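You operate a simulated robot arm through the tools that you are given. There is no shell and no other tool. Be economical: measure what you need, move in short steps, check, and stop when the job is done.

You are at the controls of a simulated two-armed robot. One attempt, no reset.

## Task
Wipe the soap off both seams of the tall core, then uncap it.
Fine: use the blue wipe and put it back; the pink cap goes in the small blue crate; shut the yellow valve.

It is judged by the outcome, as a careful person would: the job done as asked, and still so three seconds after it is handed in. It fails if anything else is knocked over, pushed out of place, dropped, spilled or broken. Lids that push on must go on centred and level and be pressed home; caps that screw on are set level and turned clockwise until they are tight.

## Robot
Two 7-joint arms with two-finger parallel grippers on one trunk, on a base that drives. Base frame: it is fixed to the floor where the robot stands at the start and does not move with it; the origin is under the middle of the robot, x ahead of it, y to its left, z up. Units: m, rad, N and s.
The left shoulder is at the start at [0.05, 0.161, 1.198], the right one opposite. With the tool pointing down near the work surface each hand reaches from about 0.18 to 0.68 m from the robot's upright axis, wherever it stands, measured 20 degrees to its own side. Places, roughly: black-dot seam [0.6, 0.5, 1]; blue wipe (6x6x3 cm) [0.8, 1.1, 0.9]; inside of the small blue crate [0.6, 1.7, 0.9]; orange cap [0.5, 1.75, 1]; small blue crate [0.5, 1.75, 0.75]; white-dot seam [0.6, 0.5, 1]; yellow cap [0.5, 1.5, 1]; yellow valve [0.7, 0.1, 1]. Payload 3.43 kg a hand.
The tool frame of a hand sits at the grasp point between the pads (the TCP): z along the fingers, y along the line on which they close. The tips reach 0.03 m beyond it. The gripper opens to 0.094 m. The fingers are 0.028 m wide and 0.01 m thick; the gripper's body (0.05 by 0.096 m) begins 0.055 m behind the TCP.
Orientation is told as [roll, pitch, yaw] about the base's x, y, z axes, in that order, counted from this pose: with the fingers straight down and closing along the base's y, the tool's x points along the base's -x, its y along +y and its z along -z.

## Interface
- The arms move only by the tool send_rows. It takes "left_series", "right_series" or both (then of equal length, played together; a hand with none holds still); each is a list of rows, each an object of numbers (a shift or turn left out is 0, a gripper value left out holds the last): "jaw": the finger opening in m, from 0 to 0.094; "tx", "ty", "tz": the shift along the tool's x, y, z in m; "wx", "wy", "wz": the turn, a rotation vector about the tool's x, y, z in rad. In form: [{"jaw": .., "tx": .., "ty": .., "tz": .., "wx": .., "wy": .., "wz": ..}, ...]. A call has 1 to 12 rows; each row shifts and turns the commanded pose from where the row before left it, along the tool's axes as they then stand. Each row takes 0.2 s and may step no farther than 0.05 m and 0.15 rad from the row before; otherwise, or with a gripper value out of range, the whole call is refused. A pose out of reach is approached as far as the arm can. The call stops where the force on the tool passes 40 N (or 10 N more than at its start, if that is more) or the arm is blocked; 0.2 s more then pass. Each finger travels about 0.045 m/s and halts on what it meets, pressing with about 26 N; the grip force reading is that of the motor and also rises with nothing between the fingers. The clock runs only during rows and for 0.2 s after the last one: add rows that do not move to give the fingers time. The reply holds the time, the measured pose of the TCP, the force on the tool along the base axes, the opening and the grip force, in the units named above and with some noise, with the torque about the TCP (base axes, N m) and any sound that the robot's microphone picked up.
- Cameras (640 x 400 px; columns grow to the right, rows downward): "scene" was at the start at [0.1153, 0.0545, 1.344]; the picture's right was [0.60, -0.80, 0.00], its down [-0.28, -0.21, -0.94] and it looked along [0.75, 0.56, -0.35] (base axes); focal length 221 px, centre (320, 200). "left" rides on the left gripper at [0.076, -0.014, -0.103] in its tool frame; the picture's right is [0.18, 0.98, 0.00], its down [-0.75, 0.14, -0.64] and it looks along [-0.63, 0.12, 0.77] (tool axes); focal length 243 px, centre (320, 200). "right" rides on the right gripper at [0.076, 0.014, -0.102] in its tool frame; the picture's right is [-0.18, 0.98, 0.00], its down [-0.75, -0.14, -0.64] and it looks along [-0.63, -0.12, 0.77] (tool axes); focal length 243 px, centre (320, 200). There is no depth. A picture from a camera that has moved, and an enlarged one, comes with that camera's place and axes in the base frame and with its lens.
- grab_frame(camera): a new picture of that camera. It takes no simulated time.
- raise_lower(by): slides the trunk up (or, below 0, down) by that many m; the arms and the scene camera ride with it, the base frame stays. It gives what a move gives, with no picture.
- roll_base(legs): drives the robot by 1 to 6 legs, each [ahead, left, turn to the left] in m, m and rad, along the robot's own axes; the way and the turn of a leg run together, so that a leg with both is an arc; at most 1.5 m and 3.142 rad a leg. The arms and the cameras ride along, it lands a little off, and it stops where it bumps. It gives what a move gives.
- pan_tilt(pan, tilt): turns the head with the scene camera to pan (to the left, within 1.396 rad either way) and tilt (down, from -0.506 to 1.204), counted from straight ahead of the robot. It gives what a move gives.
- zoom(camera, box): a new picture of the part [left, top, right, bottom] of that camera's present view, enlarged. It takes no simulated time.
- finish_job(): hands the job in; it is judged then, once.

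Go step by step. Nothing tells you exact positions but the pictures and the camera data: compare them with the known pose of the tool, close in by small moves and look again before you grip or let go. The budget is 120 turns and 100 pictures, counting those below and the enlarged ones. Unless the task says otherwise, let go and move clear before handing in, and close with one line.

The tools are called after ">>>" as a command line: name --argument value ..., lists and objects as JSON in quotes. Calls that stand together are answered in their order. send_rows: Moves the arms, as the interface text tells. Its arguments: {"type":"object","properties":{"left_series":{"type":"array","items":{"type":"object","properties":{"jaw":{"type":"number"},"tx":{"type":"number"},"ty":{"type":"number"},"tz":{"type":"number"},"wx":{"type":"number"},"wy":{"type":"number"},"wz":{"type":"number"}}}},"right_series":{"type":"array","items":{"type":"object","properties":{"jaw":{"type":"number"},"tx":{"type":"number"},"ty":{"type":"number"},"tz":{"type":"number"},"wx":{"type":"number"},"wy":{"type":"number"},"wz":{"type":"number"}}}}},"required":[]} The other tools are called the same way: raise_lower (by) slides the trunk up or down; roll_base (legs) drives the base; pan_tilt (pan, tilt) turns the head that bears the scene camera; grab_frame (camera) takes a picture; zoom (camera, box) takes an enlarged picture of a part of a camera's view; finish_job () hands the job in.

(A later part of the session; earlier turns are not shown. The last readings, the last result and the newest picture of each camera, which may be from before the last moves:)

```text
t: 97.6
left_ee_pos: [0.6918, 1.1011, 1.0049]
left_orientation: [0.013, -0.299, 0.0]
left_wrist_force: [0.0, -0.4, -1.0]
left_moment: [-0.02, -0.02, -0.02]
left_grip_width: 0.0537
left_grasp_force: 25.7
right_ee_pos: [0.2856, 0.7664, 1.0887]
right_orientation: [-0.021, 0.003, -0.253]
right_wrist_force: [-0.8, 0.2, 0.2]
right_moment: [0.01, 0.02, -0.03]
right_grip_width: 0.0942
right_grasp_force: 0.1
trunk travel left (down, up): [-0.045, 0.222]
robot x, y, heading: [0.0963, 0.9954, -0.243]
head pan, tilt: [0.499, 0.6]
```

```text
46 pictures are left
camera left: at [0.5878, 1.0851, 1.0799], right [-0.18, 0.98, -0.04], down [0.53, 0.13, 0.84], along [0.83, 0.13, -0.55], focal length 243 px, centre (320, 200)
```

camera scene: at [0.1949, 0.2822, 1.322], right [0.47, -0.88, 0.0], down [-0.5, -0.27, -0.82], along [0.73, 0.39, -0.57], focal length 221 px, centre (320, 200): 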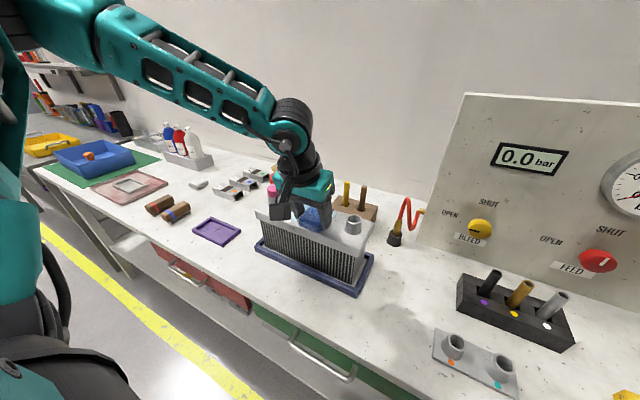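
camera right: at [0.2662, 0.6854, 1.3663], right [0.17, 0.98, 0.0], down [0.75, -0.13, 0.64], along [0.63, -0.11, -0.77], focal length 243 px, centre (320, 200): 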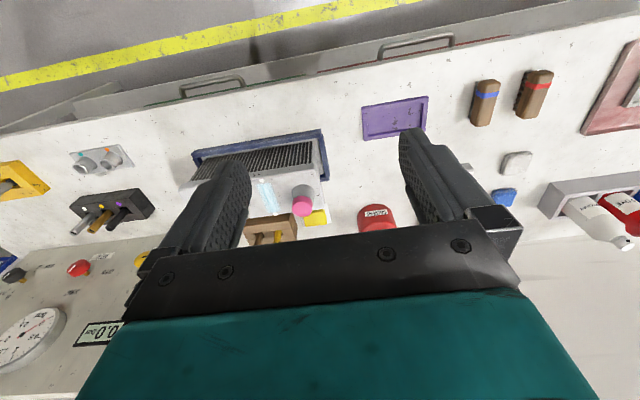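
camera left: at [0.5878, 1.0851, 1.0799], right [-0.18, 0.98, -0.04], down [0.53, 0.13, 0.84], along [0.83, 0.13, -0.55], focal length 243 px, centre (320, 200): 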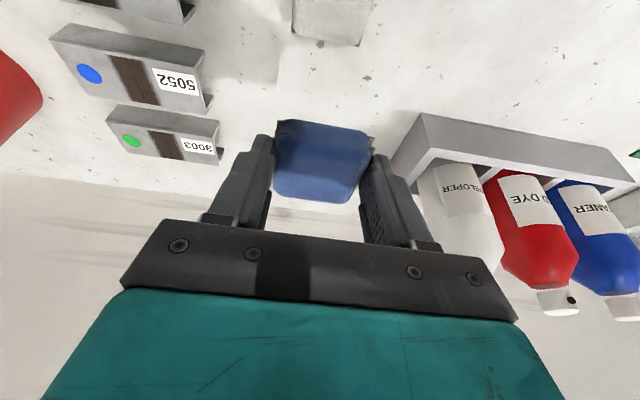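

Move down along the finger direction to just above the table.

>>> send_rows --left_series '[{"tz": 0.038, "tx": -0.0077}, {"tz": 0.038, "tx": -0.0077}, {"tz": 0.037, "tx": -0.0077}, {}, {"tz": 0.006, "tx": 0.002}, {}]'

```text
t: 99.0
left_ee_pos: [0.7475, 1.1051, 0.8987]
left_orientation: [0.012, -0.299, 0.0]
left_wrist_force: [-0.9, 0.5, 0.4]
left_moment: [0.03, -0.01, 0.02]
left_grip_width: 0.0538
left_grasp_force: 26.1
right_ee_pos: [0.2853, 0.7667, 1.0878]
right_orientation: [-0.018, 0.003, -0.253]
right_wrist_force: [-0.2, 0.3, -0.5]
right_moment: [0.0, -0.02, 0.02]
right_grip_width: 0.0938
right_grasp_force: 0.0
trunk travel left (down, up): [-0.045, 0.222]
robot x, y, heading: [0.1027, 0.9954, -0.243]
head pan, tilt: [0.499, 0.6]
```

Final few mm down to contact.

>>> send_rows --left_series '[{"tz": 0.003, "tx": 0.001, "ty": -0.004}, {"tz": 0.003, "tx": 0.001}, {}]'

```text
t: 99.8
left_ee_pos: [0.7476, 1.1001, 0.8941]
left_orientation: [0.012, -0.297, 0.0]
left_wrist_force: [0.2, 0.9, -0.7]
left_moment: [0.02, 0.0, 0.0]
left_grip_width: 0.0538
left_grasp_force: 26.0
right_ee_pos: [0.2855, 0.7684, 1.0881]
right_orientation: [-0.021, 0.003, -0.253]
right_wrist_force: [0.5, 0.4, 0.3]
right_moment: [0.03, 0.0, 0.01]
right_grip_width: 0.094
right_grasp_force: 0.0
trunk travel left (down, up): [-0.045, 0.222]
robot x, y, heading: [0.0976, 0.9943, -0.251]
head pan, tilt: [0.499, 0.6]
```

>>> send_rows --left_series '[{"tz": 0.002, "tx": 0.0006}, {"tz": 0.0015, "tx": 0.0004}, {}, {"jaw": 0.075}, {"jaw": 0.09}, {}, {}]'

>>> grab_frame --camera "left"

```text
t: 101.4
left_ee_pos: [0.7473, 1.1002, 0.8893]
left_orientation: [0.013, -0.298, 0.0]
left_wrist_force: [-0.9, -0.3, -0.9]
left_moment: [-0.01, -0.02, -0.01]
left_grip_width: 0.0899
left_grasp_force: 0.0
right_ee_pos: [0.2862, 0.7655, 1.0888]
right_orientation: [-0.02, 0.002, -0.254]
right_wrist_force: [0.0, -0.2, 0.2]
right_moment: [-0.01, 0.0, 0.0]
right_grip_width: 0.0938
right_grasp_force: 0.0
trunk travel left (down, up): [-0.045, 0.222]
robot x, y, heading: [0.0995, 0.995, -0.241]
head pan, tilt: [0.499, 0.6]
```

```text
45 pictures are left
camera left: at [0.6433, 1.0843, 0.9651], right [-0.18, 0.98, -0.04], down [0.53, 0.13, 0.84], along [0.83, 0.13, -0.55], focal length 243 px, centre (320, 200)
```

left: 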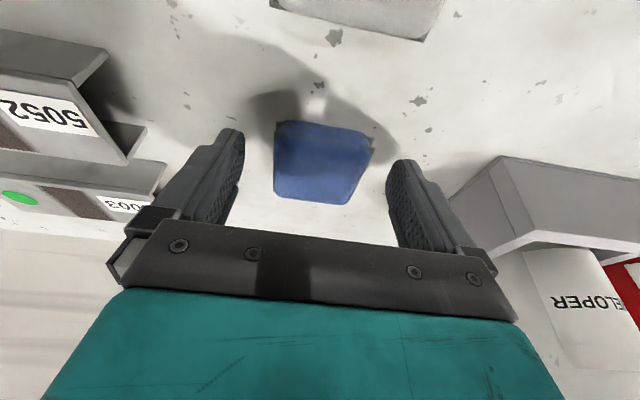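

Wipe is back in its place. Back away upward, straighten the hand, and restore the trunk height.

>>> send_rows --left_series '[{"tz": -0.04}, {"tz": -0.045}, {"tz": -0.03, "tx": 0.035}, {"tx": 0.045}, {"tx": 0.045}, {"tx": 0.045}, {"wy": 0.1, "tx": 0.03}, {"wy": 0.1}, {"wy": 0.1}, {}]'

>>> raise_lower --by 0.18

>>> roll_base --legs '[[-0.02, 0, 0.24], [0, -0.62, 0]]'

>>> grab_frame --camera "left"

>>> grab_frame --camera "scene"

```text
t: 103.6
left_ee_pos: [0.5208, 1.0969, 0.9422]
left_orientation: [0.01, 0.004, 0.004]
left_wrist_force: [-0.1, -0.2, -0.3]
left_moment: [0.02, -0.01, -0.02]
left_grip_width: 0.0901
left_grasp_force: 0.1
right_ee_pos: [0.2863, 0.7669, 1.0877]
right_orientation: [-0.02, 0.002, -0.253]
right_wrist_force: [0.5, -0.8, 0.5]
right_moment: [0.04, -0.03, 0.0]
right_grip_width: 0.0941
right_grasp_force: 0.0
trunk travel left (down, up): [-0.045, 0.222]
robot x, y, heading: [0.1016, 0.9967, -0.242]
head pan, tilt: [0.499, 0.6]
```

```text
t: 105.6
left_ee_pos: [0.5213, 1.0976, 1.122]
left_orientation: [0.01, 0.002, 0.004]
left_wrist_force: [-0.2, -0.9, 0.3]
left_moment: [-0.01, 0.03, -0.01]
left_grip_width: 0.0901
left_grasp_force: 0.1
right_ee_pos: [0.2865, 0.767, 1.2683]
right_orientation: [-0.019, 0.003, -0.253]
right_wrist_force: [-0.1, -0.4, 0.2]
right_moment: [-0.01, -0.03, 0.01]
right_grip_width: 0.094
right_grasp_force: 0.0
trunk travel left (down, up): [-0.225, 0.042]
robot x, y, heading: [0.0978, 0.9967, -0.243]
head pan, tilt: [0.499, 0.6]
```

```text
t: 110.0
left_ee_pos: [0.4638, 0.5805, 1.1225]
left_orientation: [0.01, 0.002, 0.249]
left_wrist_force: [-0.4, 0.0, 0.1]
left_moment: [-0.02, 0.0, -0.01]
left_grip_width: 0.09
left_grasp_force: 0.1
right_ee_pos: [0.3148, 0.2026, 1.2681]
right_orientation: [-0.02, 0.003, -0.01]
right_wrist_force: [-1.0, 0.0, 0.2]
right_moment: [0.02, -0.02, -0.01]
right_grip_width: 0.0939
right_grasp_force: 0.0
trunk travel left (down, up): [-0.225, 0.042]
robot x, y, heading: [0.0809, 0.3774, -0.001]
head pan, tilt: [0.499, 0.6]
```

```text
44 pictures are left
camera left: at [0.3926, 0.5461, 1.2242], right [-0.42, 0.91, 0.01], down [0.7, 0.32, 0.64], along [0.58, 0.28, -0.77], focal length 243 px, centre (320, 200)
```

left: 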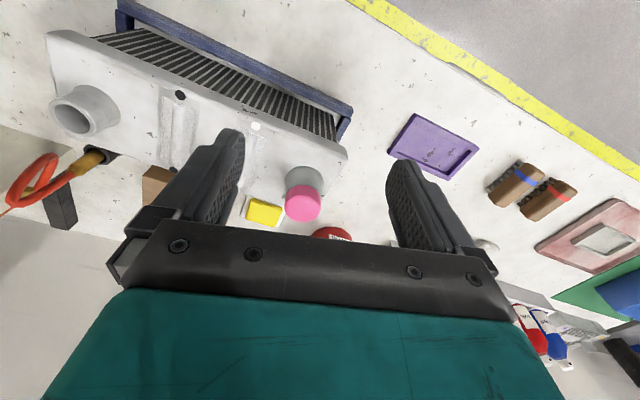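

```text
43 pictures are left
camera scene: at [0.1974, 0.4196, 1.322], right [0.48, -0.88, 0.0], down [-0.5, -0.27, -0.83], along [0.72, 0.4, -0.56], focal length 221 px, centre (320, 200)
```

scene: 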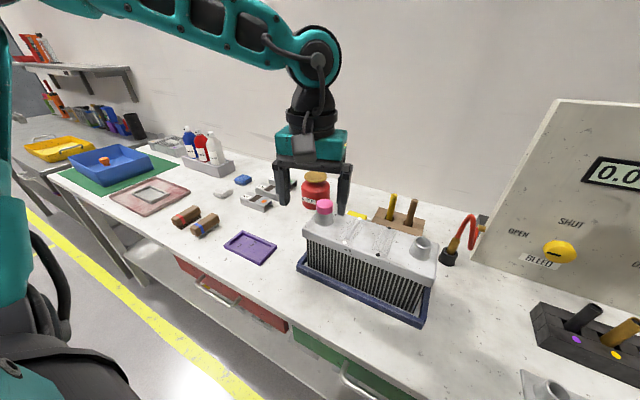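

Both seams look clean from here too. Enlarge the pink cap to determine its kind and position.

>>> zoom --camera "left" --box '[230, 110, 370, 240]'

>>> zoom --camera "scene" --box '[280, 175, 380, 250]'

```text
3.08 times, centred on (300, 175) of left
camera zoom: at [0.3926, 0.5461, 1.2242], right [-0.42, 0.91, 0.01], down [0.7, 0.32, 0.64], along [0.58, 0.28, -0.77], focal length 746 px, centre (382, 277)
```

zoom: 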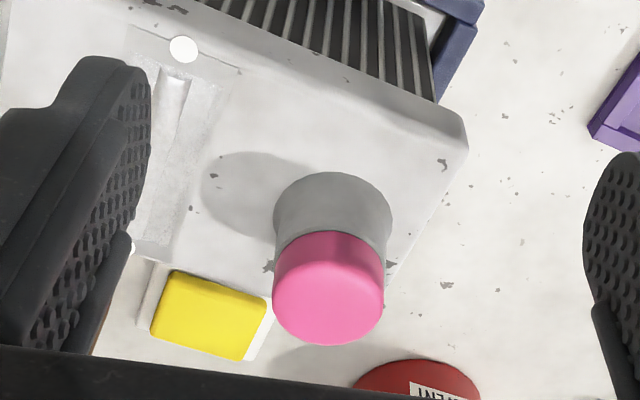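

```text
5.33 times, centred on (330, 212) of scene
camera zoom: at [0.1974, 0.4196, 1.322], right [0.48, -0.88, 0.0], down [-0.5, -0.27, -0.83], along [0.72, 0.4, -0.56], focal length 1177 px, centre (267, 133)
```

zoom: 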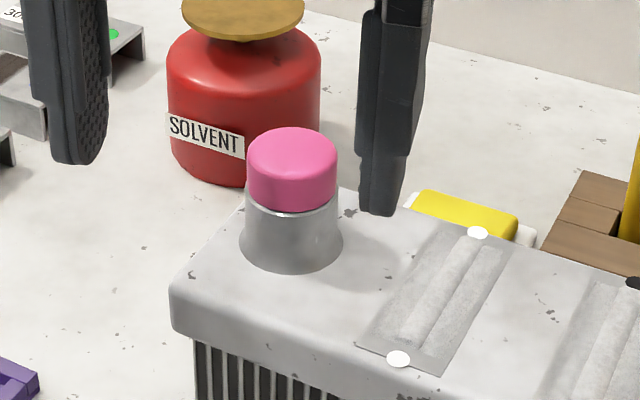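

The cap is a smooth push-on one, axis at (0.533, 0.595), top z≈1.056, lower rim ≈1.03. Position the hand above it and check.

>>> send_rows --left_series '[{"tx": -0.035, "ty": -0.0015}, {"tx": -0.0355, "ty": -0.0015}, {"tz": 0.015}, {}]'

>>> zoom --camera "left" --box '[160, 100, 480, 300]'

>>> zoom --camera "scene" --box '[270, 150, 390, 250]'

```text
t: 111.0
left_ee_pos: [0.532, 0.5938, 1.1065]
left_orientation: [0.011, 0.003, 0.247]
left_wrist_force: [0.1, -0.3, 0.6]
left_moment: [0.0, -0.01, -0.01]
left_grip_width: 0.0898
left_grasp_force: 0.1
right_ee_pos: [0.3137, 0.2029, 1.2686]
right_orientation: [-0.02, 0.003, -0.009]
right_wrist_force: [-0.6, 0.0, -0.8]
right_moment: [0.0, 0.02, -0.01]
right_grip_width: 0.0939
right_grasp_force: 0.0
trunk travel left (down, up): [-0.225, 0.042]
robot x, y, heading: [0.0757, 0.3785, 0.001]
head pan, tilt: [0.499, 0.6]
```

```text
2.00 times, centred on (320, 200) of left
camera zoom: at [0.4616, 0.5593, 1.2085], right [-0.42, 0.91, 0.01], down [0.7, 0.32, 0.64], along [0.58, 0.28, -0.77], focal length 485 px, centre (320, 200)
```

zoom: 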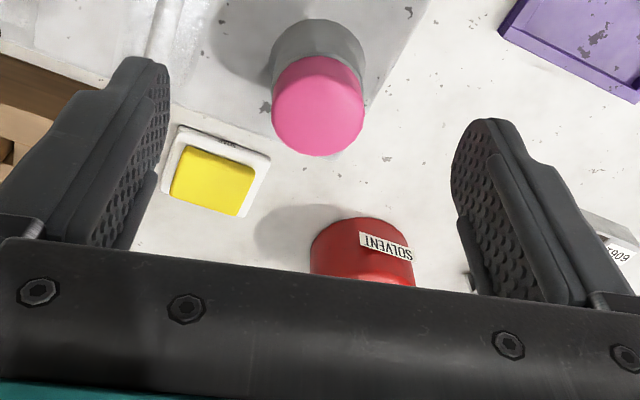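

```text
4.00 times, centred on (330, 200) of scene
camera zoom: at [0.1974, 0.4199, 1.322], right [0.48, -0.88, 0.0], down [-0.5, -0.27, -0.83], along [0.72, 0.4, -0.56], focal length 883 px, centre (280, 200)
```

zoom: 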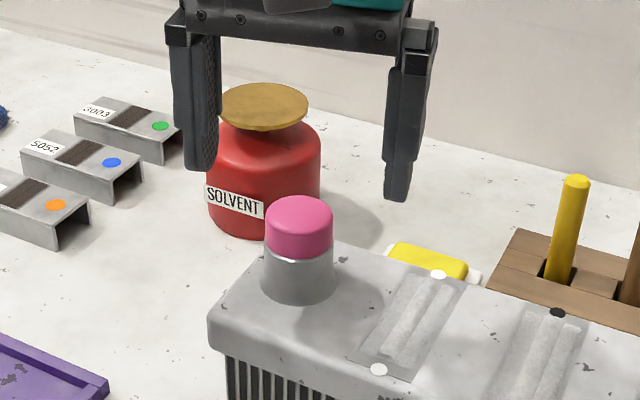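

Refined axis (0.538, 0.597). Descend so the tips stop above the neck, at TCP z≈1.066.

>>> send_rows --left_series '[{"tx": -0.006, "ty": 0.0015, "tz": 0.015}, {"tz": 0.015}, {"tz": 0.01}, {}]'

>>> zoom --camera "scene" --box '[270, 150, 390, 250]'

>>> zoom --camera "left" --box '[160, 100, 480, 300]'

```text
t: 112.0
left_ee_pos: [0.5374, 0.5975, 1.0671]
left_orientation: [0.011, 0.001, 0.248]
left_wrist_force: [0.5, -0.7, 1.2]
left_moment: [-0.02, 0.02, -0.02]
left_grip_width: 0.0901
left_grasp_force: 0.0
right_ee_pos: [0.3143, 0.2034, 1.2679]
right_orientation: [-0.019, 0.001, -0.009]
right_wrist_force: [-0.3, 0.1, -0.7]
right_moment: [-0.01, -0.02, 0.01]
right_grip_width: 0.094
right_grasp_force: 0.0
trunk travel left (down, up): [-0.225, 0.042]
robot x, y, heading: [0.0759, 0.3809, 0.001]
head pan, tilt: [0.499, 0.6]
```

```text
4.00 times, centred on (330, 200) of scene
camera zoom: at [0.1973, 0.4199, 1.322], right [0.48, -0.88, 0.0], down [-0.5, -0.27, -0.83], along [0.72, 0.4, -0.56], focal length 883 px, centre (280, 200)
```

zoom: 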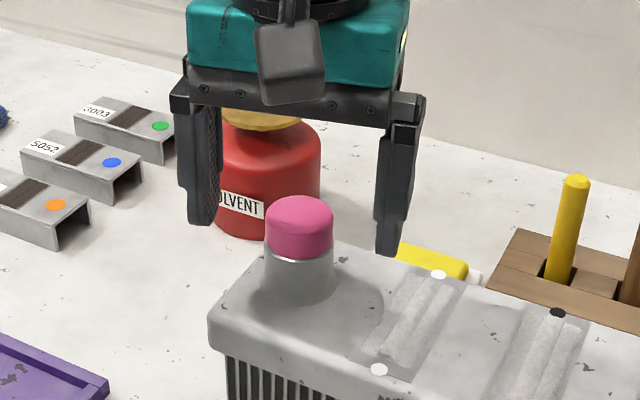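

```text
2.00 times, centred on (320, 200) of left
camera zoom: at [0.4662, 0.5633, 1.1698], right [-0.42, 0.91, 0.01], down [0.7, 0.32, 0.64], along [0.58, 0.28, -0.77], focal length 485 px, centre (320, 200)
```

zoom: 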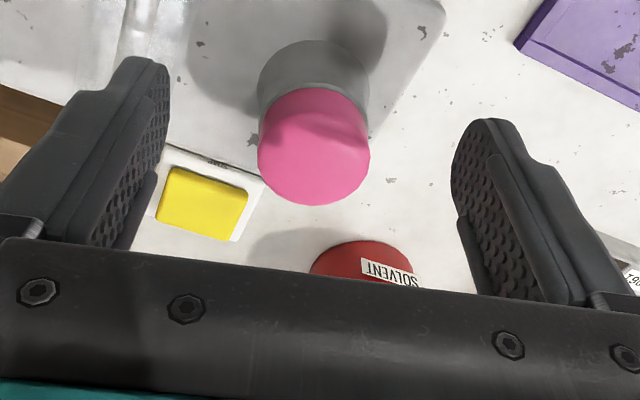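

Centred, tips just above the cap's lower rim. Close gently.

>>> send_rows --left_series '[{"jaw": 0.05, "ty": -0.001}, {}, {"jaw": 0.02}, {}, {}, {}]'

>>> zoom --camera "scene" --box '[270, 150, 390, 250]'

```text
t: 113.3
left_ee_pos: [0.5381, 0.5971, 1.0686]
left_orientation: [0.012, 0.001, 0.247]
left_wrist_force: [0.5, 2.3, 0.5]
left_moment: [0.03, 0.01, 0.02]
left_grip_width: 0.0333
left_grasp_force: 26.4
right_ee_pos: [0.3147, 0.2032, 1.2673]
right_orientation: [-0.02, 0.003, -0.01]
right_wrist_force: [-0.7, 1.2, 0.2]
right_moment: [-0.02, -0.01, 0.0]
right_grip_width: 0.0943
right_grasp_force: 0.0
trunk travel left (down, up): [-0.225, 0.042]
robot x, y, heading: [0.078, 0.3769, 0.005]
head pan, tilt: [0.499, 0.6]
```

```text
4.00 times, centred on (330, 200) of scene
camera zoom: at [0.1973, 0.4201, 1.322], right [0.48, -0.88, 0.0], down [-0.5, -0.27, -0.83], along [0.72, 0.4, -0.56], focal length 883 px, centre (280, 200)
```

zoom: 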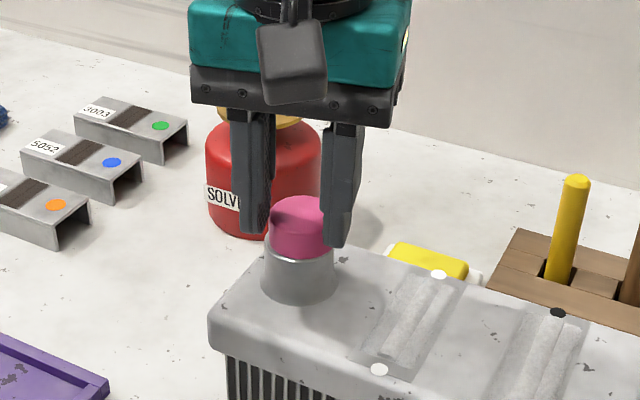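

Cap gripped at 33 mm. Pull up gently a few mm and read the force.

>>> send_rows --left_series '[{"tz": -0.002}, {"tz": -0.002}, {"tz": -0.002}]'

>>> zoom --camera "scene" --box '[270, 150, 390, 250]'

```text
t: 114.2
left_ee_pos: [0.5364, 0.5978, 1.0734]
left_orientation: [0.009, 0.003, 0.246]
left_wrist_force: [0.0, -1.1, -0.3]
left_moment: [0.03, 0.06, -0.01]
left_grip_width: 0.0333
left_grasp_force: 25.9
right_ee_pos: [0.3146, 0.2033, 1.268]
right_orientation: [-0.019, 0.001, -0.008]
right_wrist_force: [0.0, -0.3, -0.1]
right_moment: [0.04, -0.01, 0.02]
right_grip_width: 0.0941
right_grasp_force: 0.1
trunk travel left (down, up): [-0.225, 0.042]
robot x, y, heading: [0.0766, 0.3795, 0.001]
head pan, tilt: [0.499, 0.6]
```

```text
4.00 times, centred on (330, 200) of scene
camera zoom: at [0.1974, 0.42, 1.322], right [0.48, -0.88, 0.0], down [-0.5, -0.27, -0.83], along [0.72, 0.4, -0.56], focal length 883 px, centre (280, 200)
```

zoom: 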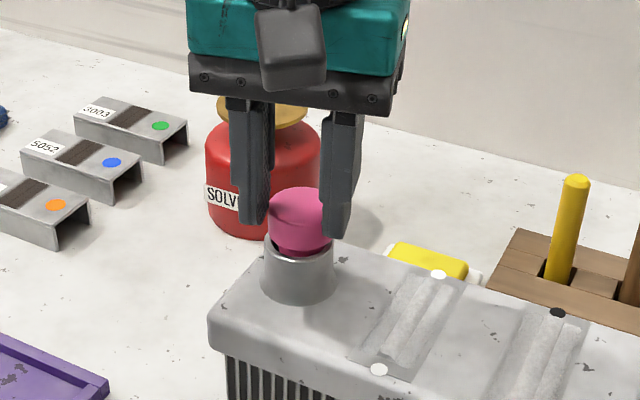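

It lifts freely. Raise it straight out.

>>> send_rows --left_series '[{"tz": -0.015}, {"tz": -0.02}, {"tz": -0.03}, {"tz": -0.03}, {"tx": 0.03}, {}]'

>>> zoom --camera "scene" --box '[230, 90, 430, 250]'

```text
t: 115.5
left_ee_pos: [0.509, 0.5896, 1.1673]
left_orientation: [0.011, 0.002, 0.248]
left_wrist_force: [0.6, 0.1, -0.6]
left_moment: [0.01, 0.01, 0.01]
left_grip_width: 0.033
left_grasp_force: 26.2
right_ee_pos: [0.3154, 0.2035, 1.2676]
right_orientation: [-0.02, 0.004, -0.008]
right_wrist_force: [0.4, 0.1, -0.2]
right_moment: [0.0, 0.03, -0.01]
right_grip_width: 0.0939
right_grasp_force: 0.1
trunk travel left (down, up): [-0.225, 0.042]
robot x, y, heading: [0.0804, 0.3807, -0.001]
head pan, tilt: [0.499, 0.6]
```

```text
2.50 times, centred on (330, 170) of scene
camera zoom: at [0.1979, 0.4199, 1.3219], right [0.48, -0.88, 0.0], down [-0.5, -0.27, -0.82], along [0.72, 0.39, -0.57], focal length 552 px, centre (295, 275)
```

zoom: 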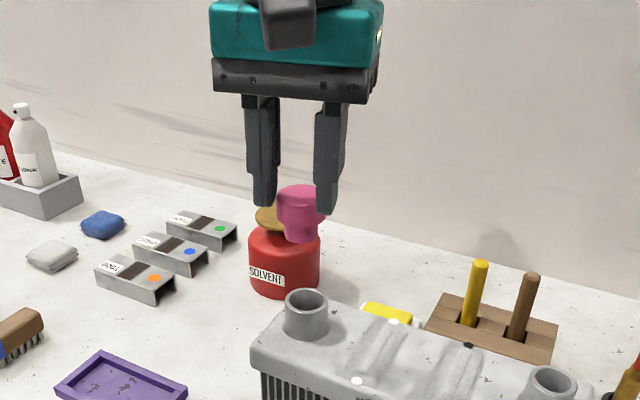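

Uncapped: the cap is a bung with a stem, held securely. Drive left toward the blue crate.

>>> roll_base --legs '[[0, 1.05, 0]]'

>>> pan_tilt --pan 0.4 --tilt 0.7

>>> grab_frame --camera "scene"

>>> grab_frame --camera "left"

```text
t: 120.9
left_ee_pos: [0.4973, 1.6259, 1.1665]
left_orientation: [0.011, 0.002, 0.264]
left_wrist_force: [-1.0, -0.1, 0.1]
left_moment: [-0.02, -0.03, 0.04]
left_grip_width: 0.0331
left_grasp_force: 25.9
right_ee_pos: [0.3081, 1.2346, 1.2687]
right_orientation: [-0.019, 0.003, 0.01]
right_wrist_force: [-0.2, 0.5, -0.1]
right_moment: [-0.02, 0.0, 0.02]
right_grip_width: 0.094
right_grasp_force: 0.0
trunk travel left (down, up): [-0.225, 0.042]
robot x, y, heading: [0.0689, 1.4058, 0.018]
head pan, tilt: [0.499, 0.6]
```

```text
t: 121.5
left_ee_pos: [0.4958, 1.6255, 1.1681]
left_orientation: [0.012, 0.002, 0.265]
left_wrist_force: [0.2, -0.3, -1.0]
left_moment: [-0.03, 0.01, 0.0]
left_grip_width: 0.0329
left_grasp_force: 25.5
right_ee_pos: [0.3081, 1.2358, 1.2686]
right_orientation: [-0.019, 0.001, 0.008]
right_wrist_force: [-0.3, -0.1, 0.1]
right_moment: [0.02, -0.02, 0.02]
right_grip_width: 0.094
right_grasp_force: 0.0
trunk travel left (down, up): [-0.225, 0.042]
robot x, y, heading: [0.0734, 1.4086, 0.018]
head pan, tilt: [0.4, 0.7]
```

```text
33 pictures are left
camera scene: at [0.1883, 1.4412, 1.3134], right [0.41, -0.91, 0.0], down [-0.59, -0.26, -0.77], along [0.7, 0.31, -0.64], focal length 221 px, centre (320, 200)
```

scene: 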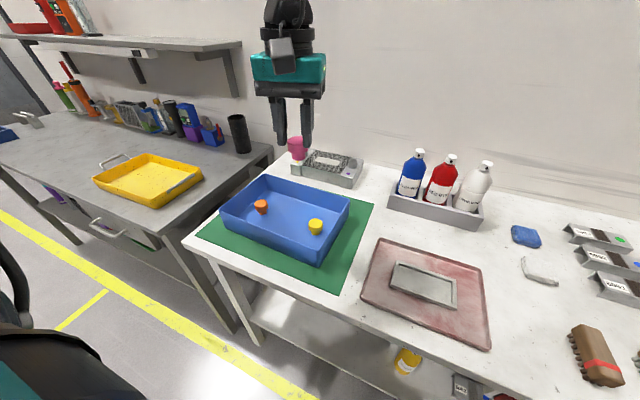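

```text
32 pictures are left
camera left: at [0.4261, 1.5909, 1.2699], right [-0.44, 0.9, 0.01], down [0.69, 0.33, 0.64], along [0.57, 0.29, -0.77], focal length 243 px, centre (320, 200)
```

left: 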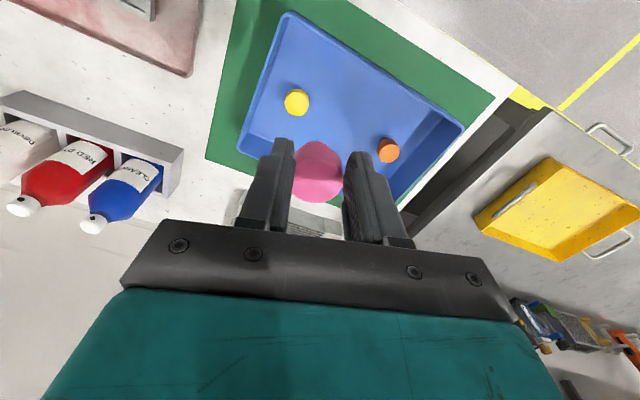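

Crate lies at x≈0.48–0.7, y≈1.55–1.88 with yellow cap near (0.56, 1.62), orange near (0.565, 1.80). I'll put the pink cap between them at about (0.58, 1.71).

>>> roll_base --legs '[[0.02, 0.04, 0]]'

>>> send_rows --left_series '[{"tx": -0.03, "ty": 0.015}, {"tx": -0.03, "ty": 0.015}, {"tz": 0.04}, {"tz": 0.04}, {}]'

>>> grab_frame --camera "left"

>>> zoom --camera "scene" --box '[180, 100, 400, 280]'

```text
t: 122.4
left_ee_pos: [0.5159, 1.6668, 1.1676]
left_orientation: [0.011, 0.002, 0.268]
left_wrist_force: [0.4, 0.5, -0.3]
left_moment: [-0.04, 0.0, 0.01]
left_grip_width: 0.0329
left_grasp_force: 26.1
right_ee_pos: [0.3293, 1.2772, 1.2683]
right_orientation: [-0.02, 0.003, 0.008]
right_wrist_force: [0.1, -0.6, 0.1]
right_moment: [-0.04, -0.04, -0.01]
right_grip_width: 0.0941
right_grasp_force: 0.1
trunk travel left (down, up): [-0.225, 0.042]
robot x, y, heading: [0.0912, 1.4458, 0.02]
head pan, tilt: [0.4, 0.7]
```

```text
t: 123.6
left_ee_pos: [0.5653, 1.7123, 1.0877]
left_orientation: [0.011, 0.001, 0.265]
left_wrist_force: [-0.5, 0.4, -0.1]
left_moment: [0.0, 0.02, 0.02]
left_grip_width: 0.033
left_grasp_force: 25.7
right_ee_pos: [0.3281, 1.2754, 1.2689]
right_orientation: [-0.019, 0.002, 0.01]
right_wrist_force: [0.3, 0.7, 1.0]
right_moment: [-0.02, 0.0, -0.01]
right_grip_width: 0.0941
right_grasp_force: 0.1
trunk travel left (down, up): [-0.225, 0.042]
robot x, y, heading: [0.088, 1.4476, 0.012]
head pan, tilt: [0.4, 0.7]
```

```text
31 pictures are left
camera left: at [0.4958, 1.677, 1.1899], right [-0.44, 0.9, 0.01], down [0.69, 0.33, 0.64], along [0.57, 0.29, -0.77], focal length 243 px, centre (320, 200)
```

left: 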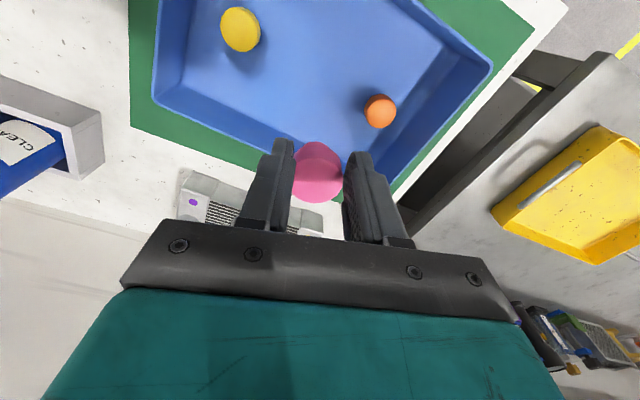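

```text
2.22 times, centred on (290, 190) of scene
camera zoom: at [0.2075, 1.4814, 1.3134], right [0.41, -0.91, 0.0], down [-0.59, -0.26, -0.77], along [0.7, 0.31, -0.64], focal length 490 px, centre (387, 222)
```

zoom: 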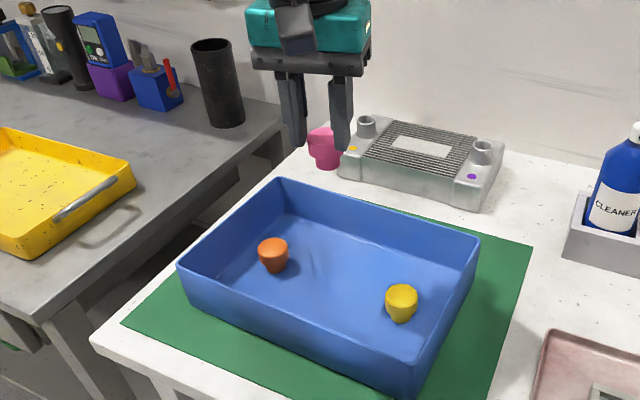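

Crate interior is about x 0.43–0.62, so I aim for (0.54, 1.71). Shift and descend to z 0.955.

>>> send_rows --left_series '[{"tx": 0.0246, "ty": 0.0046}, {"tz": 0.045}, {"tz": 0.045}, {"tz": 0.043}, {}]'

>>> zoom --camera "scene" --box '[180, 100, 400, 280]'

```text
t: 124.8
left_ee_pos: [0.5398, 1.7129, 0.9551]
left_orientation: [0.011, 0.0, 0.266]
left_wrist_force: [0.6, -0.1, 0.1]
left_moment: [0.03, 0.0, -0.04]
left_grip_width: 0.0329
left_grasp_force: 25.9
right_ee_pos: [0.3281, 1.2765, 1.2674]
right_orientation: [-0.018, 0.001, 0.009]
right_wrist_force: [-1.1, 0.1, 0.2]
right_moment: [0.01, -0.02, 0.01]
right_grip_width: 0.094
right_grasp_force: 0.1
trunk travel left (down, up): [-0.225, 0.042]
robot x, y, heading: [0.0907, 1.447, 0.016]
head pan, tilt: [0.4, 0.7]
```

```text
2.22 times, centred on (290, 190) of scene
camera zoom: at [0.2074, 1.4814, 1.3134], right [0.41, -0.91, 0.0], down [-0.59, -0.26, -0.77], along [0.7, 0.31, -0.64], focal length 490 px, centre (387, 222)
```

zoom: 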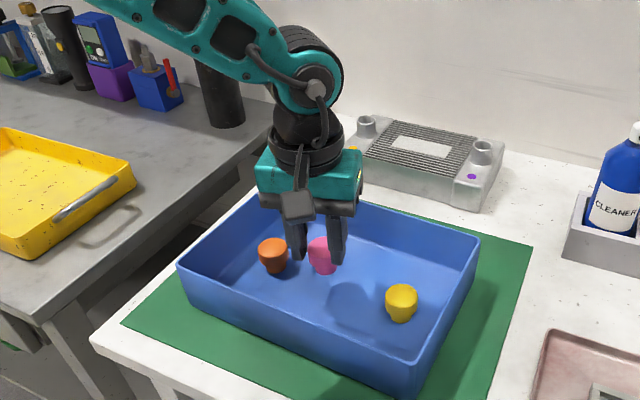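

Inside the crate. Lower in small steps until touch.

>>> send_rows --left_series '[{"tz": 0.01}, {"tz": 0.01}, {"tz": 0.006}, {}]'

>>> zoom --camera "scene" --box '[260, 170, 340, 240]'

```text
t: 125.8
left_ee_pos: [0.5393, 1.7111, 0.9302]
left_orientation: [0.01, 0.002, 0.266]
left_wrist_force: [-0.4, 0.5, 0.4]
left_moment: [0.02, -0.04, -0.01]
left_grip_width: 0.0329
left_grasp_force: 25.7
right_ee_pos: [0.3273, 1.2757, 1.2681]
right_orientation: [-0.019, 0.001, 0.008]
right_wrist_force: [0.2, -0.7, 0.2]
right_moment: [-0.01, -0.01, 0.01]
right_grip_width: 0.0938
right_grasp_force: 0.1
trunk travel left (down, up): [-0.225, 0.042]
robot x, y, heading: [0.0873, 1.4478, 0.016]
head pan, tilt: [0.4, 0.7]
```

```text
5.71 times, centred on (300, 205) of scene
camera zoom: at [0.2077, 1.4815, 1.3134], right [0.41, -0.91, 0.0], down [-0.59, -0.26, -0.76], along [0.7, 0.31, -0.64], focal length 1261 px, centre (434, 171)
```

zoom: 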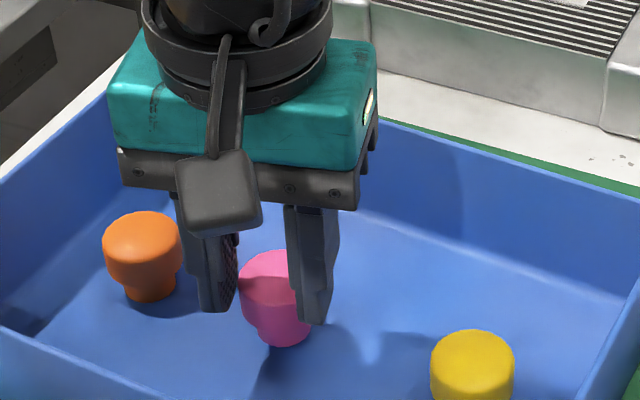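

Still a few mm to go; continue slowly to contact.

>>> send_rows --left_series '[{"tz": 0.004}, {"tz": 0.003}, {"tz": 0.003}, {}]'

```text
t: 126.8
left_ee_pos: [0.5395, 1.7113, 0.919]
left_orientation: [0.012, 0.0, 0.266]
left_wrist_force: [0.2, 0.7, 1.0]
left_moment: [0.03, 0.03, -0.02]
left_grip_width: 0.0325
left_grasp_force: 25.6
right_ee_pos: [0.3287, 1.2767, 1.2692]
right_orientation: [-0.02, 0.001, 0.007]
right_wrist_force: [0.4, 0.0, -0.1]
right_moment: [-0.02, 0.03, 0.01]
right_grip_width: 0.094
right_grasp_force: 0.0
trunk travel left (down, up): [-0.225, 0.042]
robot x, y, heading: [0.0918, 1.4499, 0.015]
head pan, tilt: [0.4, 0.7]
```

>>> send_rows --left_series '[{"tz": 0.003}, {"tz": 0.002}, {"tz": 0.002}, {}]'

>>> zoom --camera "scene" --box '[260, 170, 340, 240]'

```text
t: 127.8
left_ee_pos: [0.5383, 1.7111, 0.9126]
left_orientation: [0.011, -0.002, 0.265]
left_wrist_force: [-2.5, 0.9, 21.3]
left_moment: [0.08, -0.22, 0.01]
left_grip_width: 0.0322
left_grasp_force: 26.1
right_ee_pos: [0.3276, 1.2749, 1.2679]
right_orientation: [-0.018, 0.0, 0.008]
right_wrist_force: [0.2, -0.1, 0.3]
right_moment: [0.03, -0.02, 0.03]
right_grip_width: 0.0939
right_grasp_force: 0.2
trunk travel left (down, up): [-0.225, 0.042]
robot x, y, heading: [0.0894, 1.4503, 0.014]
head pan, tilt: [0.4, 0.7]
```

```text
5.71 times, centred on (300, 205) of scene
camera zoom: at [0.2057, 1.4804, 1.3136], right [0.41, -0.91, 0.0], down [-0.59, -0.26, -0.77], along [0.7, 0.31, -0.64], focal length 1261 px, centre (434, 171)
```

zoom: 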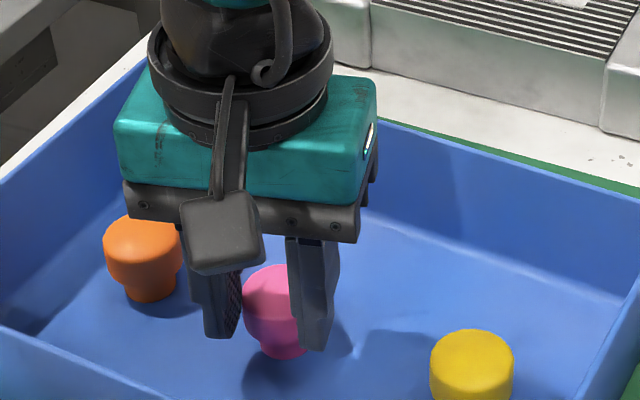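

Touched the floor (21 N). Ease up 2 mm, open the fingers modestly, and rise straight up.

>>> send_rows --left_series '[{"tz": -0.002}, {"jaw": 0.055}, {}, {}, {"tz": -0.02}, {"tz": -0.04}, {"tz": -0.045}, {"tz": -0.045}, {}]'

>>> zoom --camera "scene" --box '[200, 130, 380, 270]'

```text
t: 129.8
left_ee_pos: [0.5403, 1.7116, 1.0653]
left_orientation: [0.012, 0.001, 0.265]
left_wrist_force: [-0.2, -1.3, -0.1]
left_moment: [-0.01, -0.03, 0.0]
left_grip_width: 0.0553
left_grasp_force: 0.1
right_ee_pos: [0.3276, 1.2765, 1.2692]
right_orientation: [-0.021, 0.002, 0.009]
right_wrist_force: [-0.4, -0.6, -0.8]
right_moment: [0.02, 0.01, 0.04]
right_grip_width: 0.094
right_grasp_force: 0.0
trunk travel left (down, up): [-0.225, 0.042]
robot x, y, heading: [0.0912, 1.4462, 0.015]
head pan, tilt: [0.4, 0.7]
```

```text
2.86 times, centred on (290, 200) of scene
camera zoom: at [0.2079, 1.4816, 1.3133], right [0.41, -0.91, 0.0], down [-0.59, -0.26, -0.76], along [0.7, 0.31, -0.64], focal length 630 px, centre (406, 200)
```

zoom: 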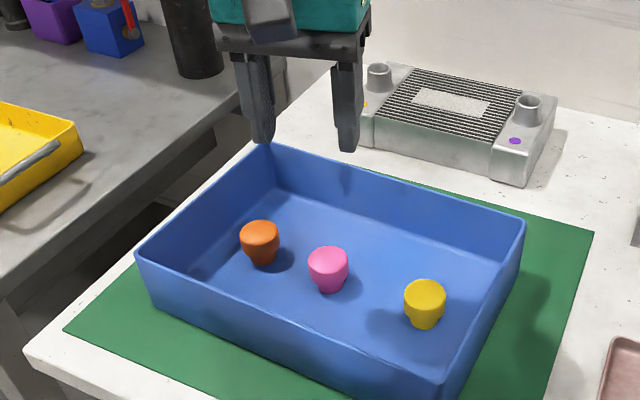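

The pink cap sits upright in the crate. Next: raise/retract the left hand and drive to the valve for a close look (rough knob position (0.715, 0.138, 0.976)).

>>> send_rows --left_series '[{"tz": -0.045, "jaw": 0.03}, {"tz": -0.045, "tx": 0.02}, {"tx": 0.045}, {"tx": 0.045}, {"tx": 0.04}, {}]'

>>> roll_base --legs '[[-0.02, 0, -0.015], [0, -1.1, 0]]'

>>> pan_tilt --pan -0.25 --tilt 0.55

>>> grab_frame --camera "scene"

>>> grab_frame --camera "right"

```text
t: 131.2
left_ee_pos: [0.396, 1.6723, 1.1524]
left_orientation: [0.014, 0.002, 0.266]
left_wrist_force: [-0.9, 0.3, 0.5]
left_moment: [0.01, 0.02, -0.01]
left_grip_width: 0.0296
left_grasp_force: 0.1
right_ee_pos: [0.3289, 1.2758, 1.2697]
right_orientation: [-0.019, 0.004, 0.007]
right_wrist_force: [-0.6, 0.2, 0.4]
right_moment: [-0.01, 0.02, 0.01]
right_grip_width: 0.0941
right_grasp_force: 0.0
trunk travel left (down, up): [-0.225, 0.042]
robot x, y, heading: [0.091, 1.4478, 0.016]
head pan, tilt: [0.4, 0.7]
```

```text
t: 137.3
left_ee_pos: [0.3845, 0.5574, 1.1533]
left_orientation: [0.01, 0.002, 0.252]
left_wrist_force: [-0.3, -0.2, -0.2]
left_moment: [0.03, -0.03, 0.02]
left_grip_width: 0.03
left_grasp_force: 0.1
right_ee_pos: [0.3101, 0.1616, 1.2699]
right_orientation: [-0.019, 0.002, -0.004]
right_wrist_force: [0.5, -0.8, -0.4]
right_moment: [-0.01, -0.02, -0.02]
right_grip_width: 0.0938
right_grasp_force: 0.1
trunk travel left (down, up): [-0.225, 0.042]
robot x, y, heading: [0.0727, 0.3361, 0.01]
head pan, tilt: [0.4, 0.7]
```

```text
t: 138.3
left_ee_pos: [0.3845, 0.5572, 1.1527]
left_orientation: [0.01, 0.002, 0.253]
left_wrist_force: [-0.3, -0.7, -0.6]
left_moment: [0.0, 0.01, 0.0]
left_grip_width: 0.03
left_grasp_force: 0.0
right_ee_pos: [0.3114, 0.1609, 1.2675]
right_orientation: [-0.019, 0.003, -0.003]
right_wrist_force: [0.0, 0.0, -0.1]
right_moment: [0.01, -0.03, -0.03]
right_grip_width: 0.0942
right_grasp_force: 0.1
trunk travel left (down, up): [-0.225, 0.042]
robot x, y, heading: [0.0743, 0.3387, 0.004]
head pan, tilt: [-0.25, 0.55]
```

```text
25 pictures are left
camera scene: at [0.2018, 0.3135, 1.3265], right [-0.24, -0.97, 0.0], down [-0.51, 0.13, -0.85], along [0.83, -0.21, -0.52], focal length 221 px, centre (320, 200)
```

scene: 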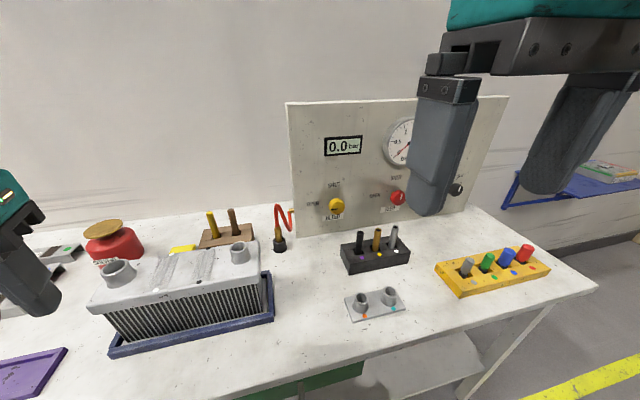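

```text
24 pictures are left
camera right: at [0.2353, 0.1777, 1.371], right [0.19, 0.98, -0.02], down [0.75, -0.13, 0.64], along [0.63, -0.14, -0.77], focal length 243 px, centre (320, 200)
```

right: 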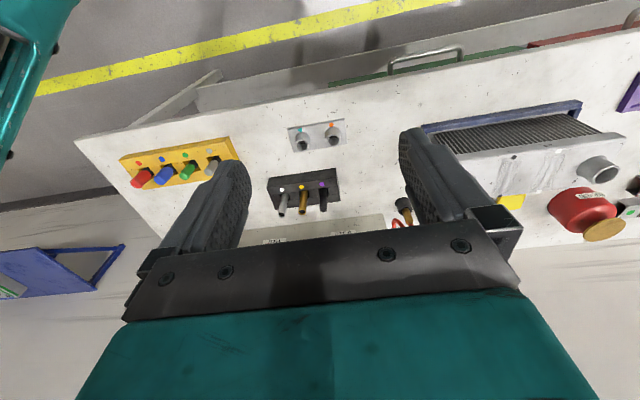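

Let me enlarge the knob and its surroundings.

>>> zoom --camera "scene" --box '[290, 165, 430, 285]'

```text
3.33 times, centred on (360, 225) of scene
camera zoom: at [0.2018, 0.3135, 1.3265], right [-0.24, -0.97, 0.0], down [-0.51, 0.13, -0.85], along [0.83, -0.21, -0.52], focal length 736 px, centre (187, 117)
```

zoom: 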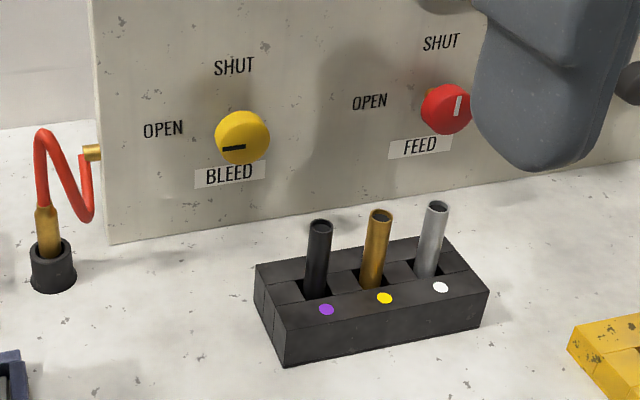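

The knob (≈4.5 cm wide, axis ≈(y 0.13, z 0.967), panel face x≈0.75) must turn clockwise 90° so its mark points up. Pens stand in front, so I'll come in from above with the right hand tilted 35° from vertical, turning about the knob axis in two 45° strokes. First, make room, lower the trunk, tilt and approach.

>>> send_rows --left_series '[{"tz": -0.045, "tx": 0.02}, {"tz": -0.045, "tx": 0.02}, {}]'

>>> roll_base --legs '[[0.018, 0, 0]]'

>>> raise_lower --by -0.1

>>> send_rows --right_series '[{"wy": -0.122}, {"wy": -0.122}, {"wy": -0.122}, {"wy": -0.122}, {"wy": -0.122}, {"tz": 0.02, "tx": -0.03, "ty": -0.005}, {"tz": 0.02, "tx": -0.03, "ty": -0.005}, {"tz": 0.02, "tx": -0.03, "ty": -0.005}, {"tz": 0.02, "tx": -0.03, "ty": -0.005}, {"tz": 0.02, "tx": -0.03, "ty": -0.005}, {"tz": 0.02, "tx": -0.03}, {}]'

>>> grab_frame --camera "right"

>>> grab_frame --camera "scene"

```text
t: 139.1
left_ee_pos: [0.345, 0.547, 1.2466]
left_orientation: [0.01, 0.001, 0.253]
left_wrist_force: [-0.5, 0.1, -0.3]
left_moment: [0.0, -0.03, 0.03]
left_grip_width: 0.03
left_grasp_force: 0.1
right_ee_pos: [0.3121, 0.1613, 1.2683]
right_orientation: [-0.018, 0.005, -0.005]
right_wrist_force: [0.1, -0.1, 0.1]
right_moment: [0.01, 0.0, -0.01]
right_grip_width: 0.0937
right_grasp_force: 0.2
trunk travel left (down, up): [-0.225, 0.042]
robot x, y, heading: [0.0709, 0.3336, 0.002]
head pan, tilt: [-0.25, 0.55]
```

```text
t: 139.9
left_ee_pos: [0.3625, 0.5463, 1.2441]
left_orientation: [0.011, 0.002, 0.251]
left_wrist_force: [0.5, -0.1, -0.4]
left_moment: [-0.01, 0.03, -0.01]
left_grip_width: 0.0298
left_grasp_force: 0.0
right_ee_pos: [0.3291, 0.161, 1.2675]
right_orientation: [-0.019, 0.003, -0.003]
right_wrist_force: [0.9, -0.4, 0.5]
right_moment: [-0.02, 0.03, -0.03]
right_grip_width: 0.0939
right_grasp_force: 0.0
trunk travel left (down, up): [-0.225, 0.042]
robot x, y, heading: [0.0893, 0.3377, 0.004]
head pan, tilt: [-0.25, 0.55]
```

```text
t: 141.2
left_ee_pos: [0.3629, 0.549, 1.1437]
left_orientation: [0.01, 0.002, 0.255]
left_wrist_force: [-0.8, -0.7, -0.2]
left_moment: [0.03, -0.03, 0.0]
left_grip_width: 0.03
left_grasp_force: 0.0
right_ee_pos: [0.3284, 0.162, 1.1683]
right_orientation: [-0.022, 0.001, -0.004]
right_wrist_force: [-0.7, 0.5, 0.1]
right_moment: [0.01, 0.01, 0.01]
right_grip_width: 0.0938
right_grasp_force: 0.0
trunk travel left (down, up): [-0.125, 0.142]
robot x, y, heading: [0.0887, 0.34, 0.01]
head pan, tilt: [-0.25, 0.55]
```

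```text
t: 143.8
left_ee_pos: [0.362, 0.5466, 1.1448]
left_orientation: [0.011, 0.003, 0.252]
left_wrist_force: [0.5, -1.0, 0.0]
left_moment: [0.0, -0.04, 0.02]
left_grip_width: 0.0299
left_grasp_force: 0.0
right_ee_pos: [0.5455, 0.1347, 1.1746]
right_orientation: [-0.023, -0.608, 0.01]
right_wrist_force: [0.5, 0.0, -0.7]
right_moment: [0.0, 0.02, 0.01]
right_grip_width: 0.094
right_grasp_force: 0.2
trunk travel left (down, up): [-0.125, 0.142]
robot x, y, heading: [0.0919, 0.3388, 0.008]
head pan, tilt: [-0.25, 0.55]
```

```text
22 pictures are left
camera right: at [0.4242, 0.1495, 1.2149], right [0.15, 0.98, 0.09], down [0.25, -0.12, 0.96], along [0.96, -0.13, -0.27], focal length 243 px, centre (320, 200)
```

right: 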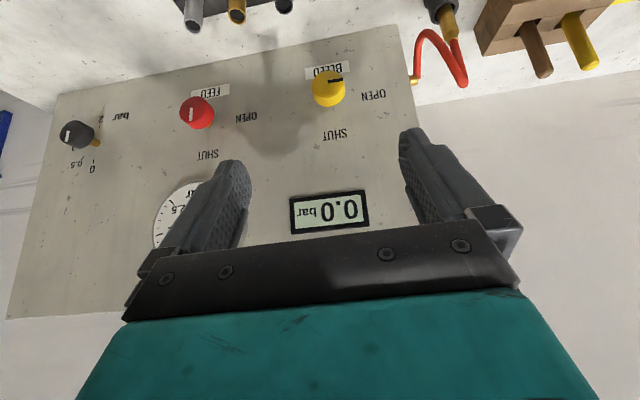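

```text
21 pictures are left
camera scene: at [0.2193, 0.3134, 1.2265], right [-0.24, -0.97, 0.0], down [-0.51, 0.13, -0.85], along [0.83, -0.21, -0.52], focal length 221 px, centre (320, 200)
```

scene: 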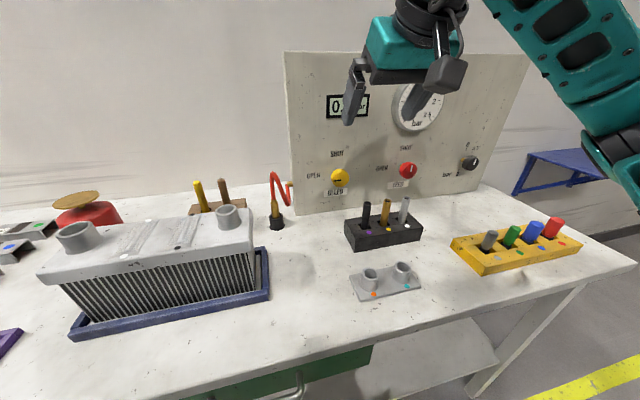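

Triangulation gives the knob front at (0.705, 0.135, 0.974), panel at x≈0.745, radius ≈2.2 cm. I move to a pre-position along the tool axis and lean 22.5° to the left (about the knob axis).

>>> send_rows --right_series '[{"tz": 0.0444, "tx": -0.0057}, {"tz": 0.0444, "tx": -0.0057}, {"tz": 0.0444, "tx": -0.0057}, {"tz": 0.0444, "tx": -0.0057}, {"wx": 0.1073, "wz": -0.075}, {"wx": 0.1073, "wz": -0.075}, {"wx": 0.1073, "wz": -0.075}, {}]'

>>> grab_frame --camera "right"

>>> zoom --camera "scene" --box '[270, 90, 450, 230]'

```text
t: 145.7
left_ee_pos: [0.3617, 0.5474, 1.1449]
left_orientation: [0.011, 0.001, 0.253]
left_wrist_force: [-0.2, -1.3, -0.4]
left_moment: [0.01, -0.02, 0.01]
left_grip_width: 0.03
left_grasp_force: 0.0
right_ee_pos: [0.6649, 0.134, 1.0409]
right_orientation: [-0.493, -0.55, 0.27]
right_wrist_force: [-0.1, -0.1, 0.4]
right_moment: [0.0, -0.01, -0.01]
right_grip_width: 0.0939
right_grasp_force: 0.0
trunk travel left (down, up): [-0.125, 0.142]
robot x, y, heading: [0.0909, 0.3331, 0.007]
head pan, tilt: [-0.25, 0.55]
```

```text
20 pictures are left
camera right: at [0.5445, 0.1626, 1.072], right [0.15, 0.94, -0.3], down [0.25, 0.26, 0.93], along [0.96, -0.22, -0.2], focal length 243 px, centre (320, 200)
```

right: 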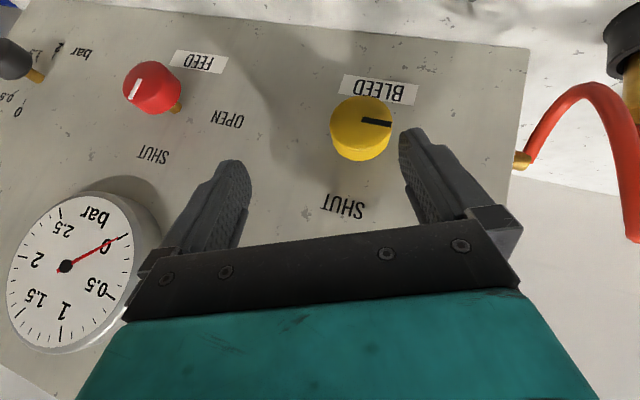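

```text
2.86 times, centred on (360, 160) of scene
camera zoom: at [0.2194, 0.3134, 1.2265], right [-0.24, -0.97, 0.0], down [-0.51, 0.13, -0.85], along [0.83, -0.21, -0.52], focal length 630 px, centre (206, 314)
```

zoom: 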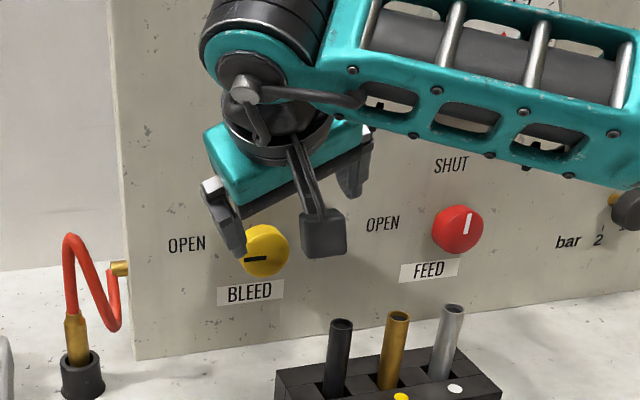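

Aligned per the camera (knob axis y≈0.137, z≈0.975). Centre laterally, then advance half.

>>> send_rows --right_series '[{"ty": 0.028, "tx": -0.003}, {"tz": 0.02, "tx": -0.001}, {"tz": 0.015, "tx": -0.001}, {}]'

>>> grab_frame --camera "right"

>>> zoom --camera "scene" --box '[290, 110, 410, 210]'

```text
t: 146.7
left_ee_pos: [0.3625, 0.5483, 1.1446]
left_orientation: [0.009, 0.002, 0.252]
left_wrist_force: [0.3, 0.2, 0.1]
left_moment: [0.02, 0.03, -0.01]
left_grip_width: 0.03
left_grasp_force: 0.0
right_ee_pos: [0.6888, 0.1487, 1.0054]
right_orientation: [-0.488, -0.55, 0.27]
right_wrist_force: [-0.3, -0.3, 0.7]
right_moment: [-0.03, 0.0, -0.01]
right_grip_width: 0.0939
right_grasp_force: 0.1
trunk travel left (down, up): [-0.125, 0.142]
robot x, y, heading: [0.0924, 0.3355, 0.007]
head pan, tilt: [-0.25, 0.55]
```

```text
18 pictures are left
camera right: at [0.5688, 0.178, 1.0369], right [0.15, 0.94, -0.3], down [0.25, 0.25, 0.93], along [0.96, -0.22, -0.2], focal length 243 px, centre (320, 200)
```

right: 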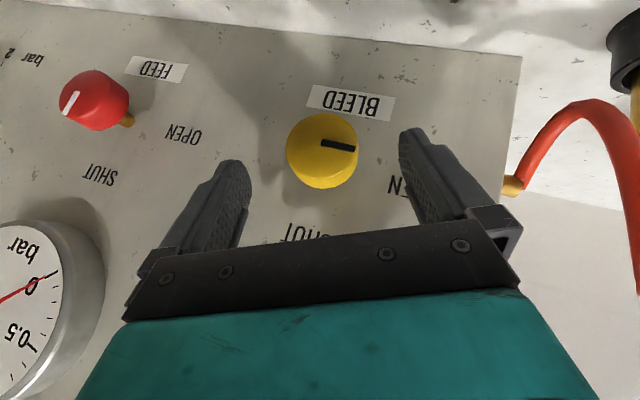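

```text
4.00 times, centred on (350, 160) of scene
camera zoom: at [0.2194, 0.3135, 1.2265], right [-0.24, -0.97, 0.0], down [-0.51, 0.13, -0.85], along [0.83, -0.21, -0.52], focal length 883 px, centre (200, 360)
```

zoom: 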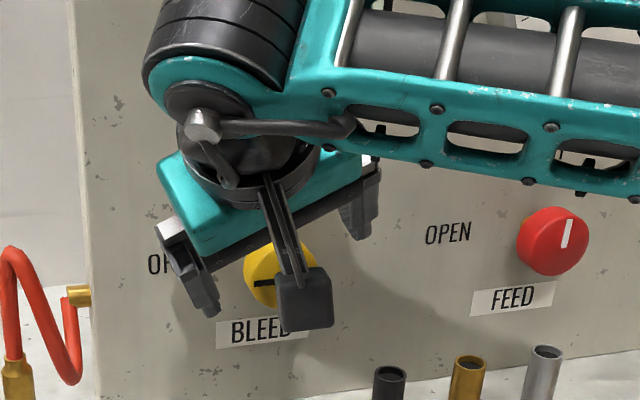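

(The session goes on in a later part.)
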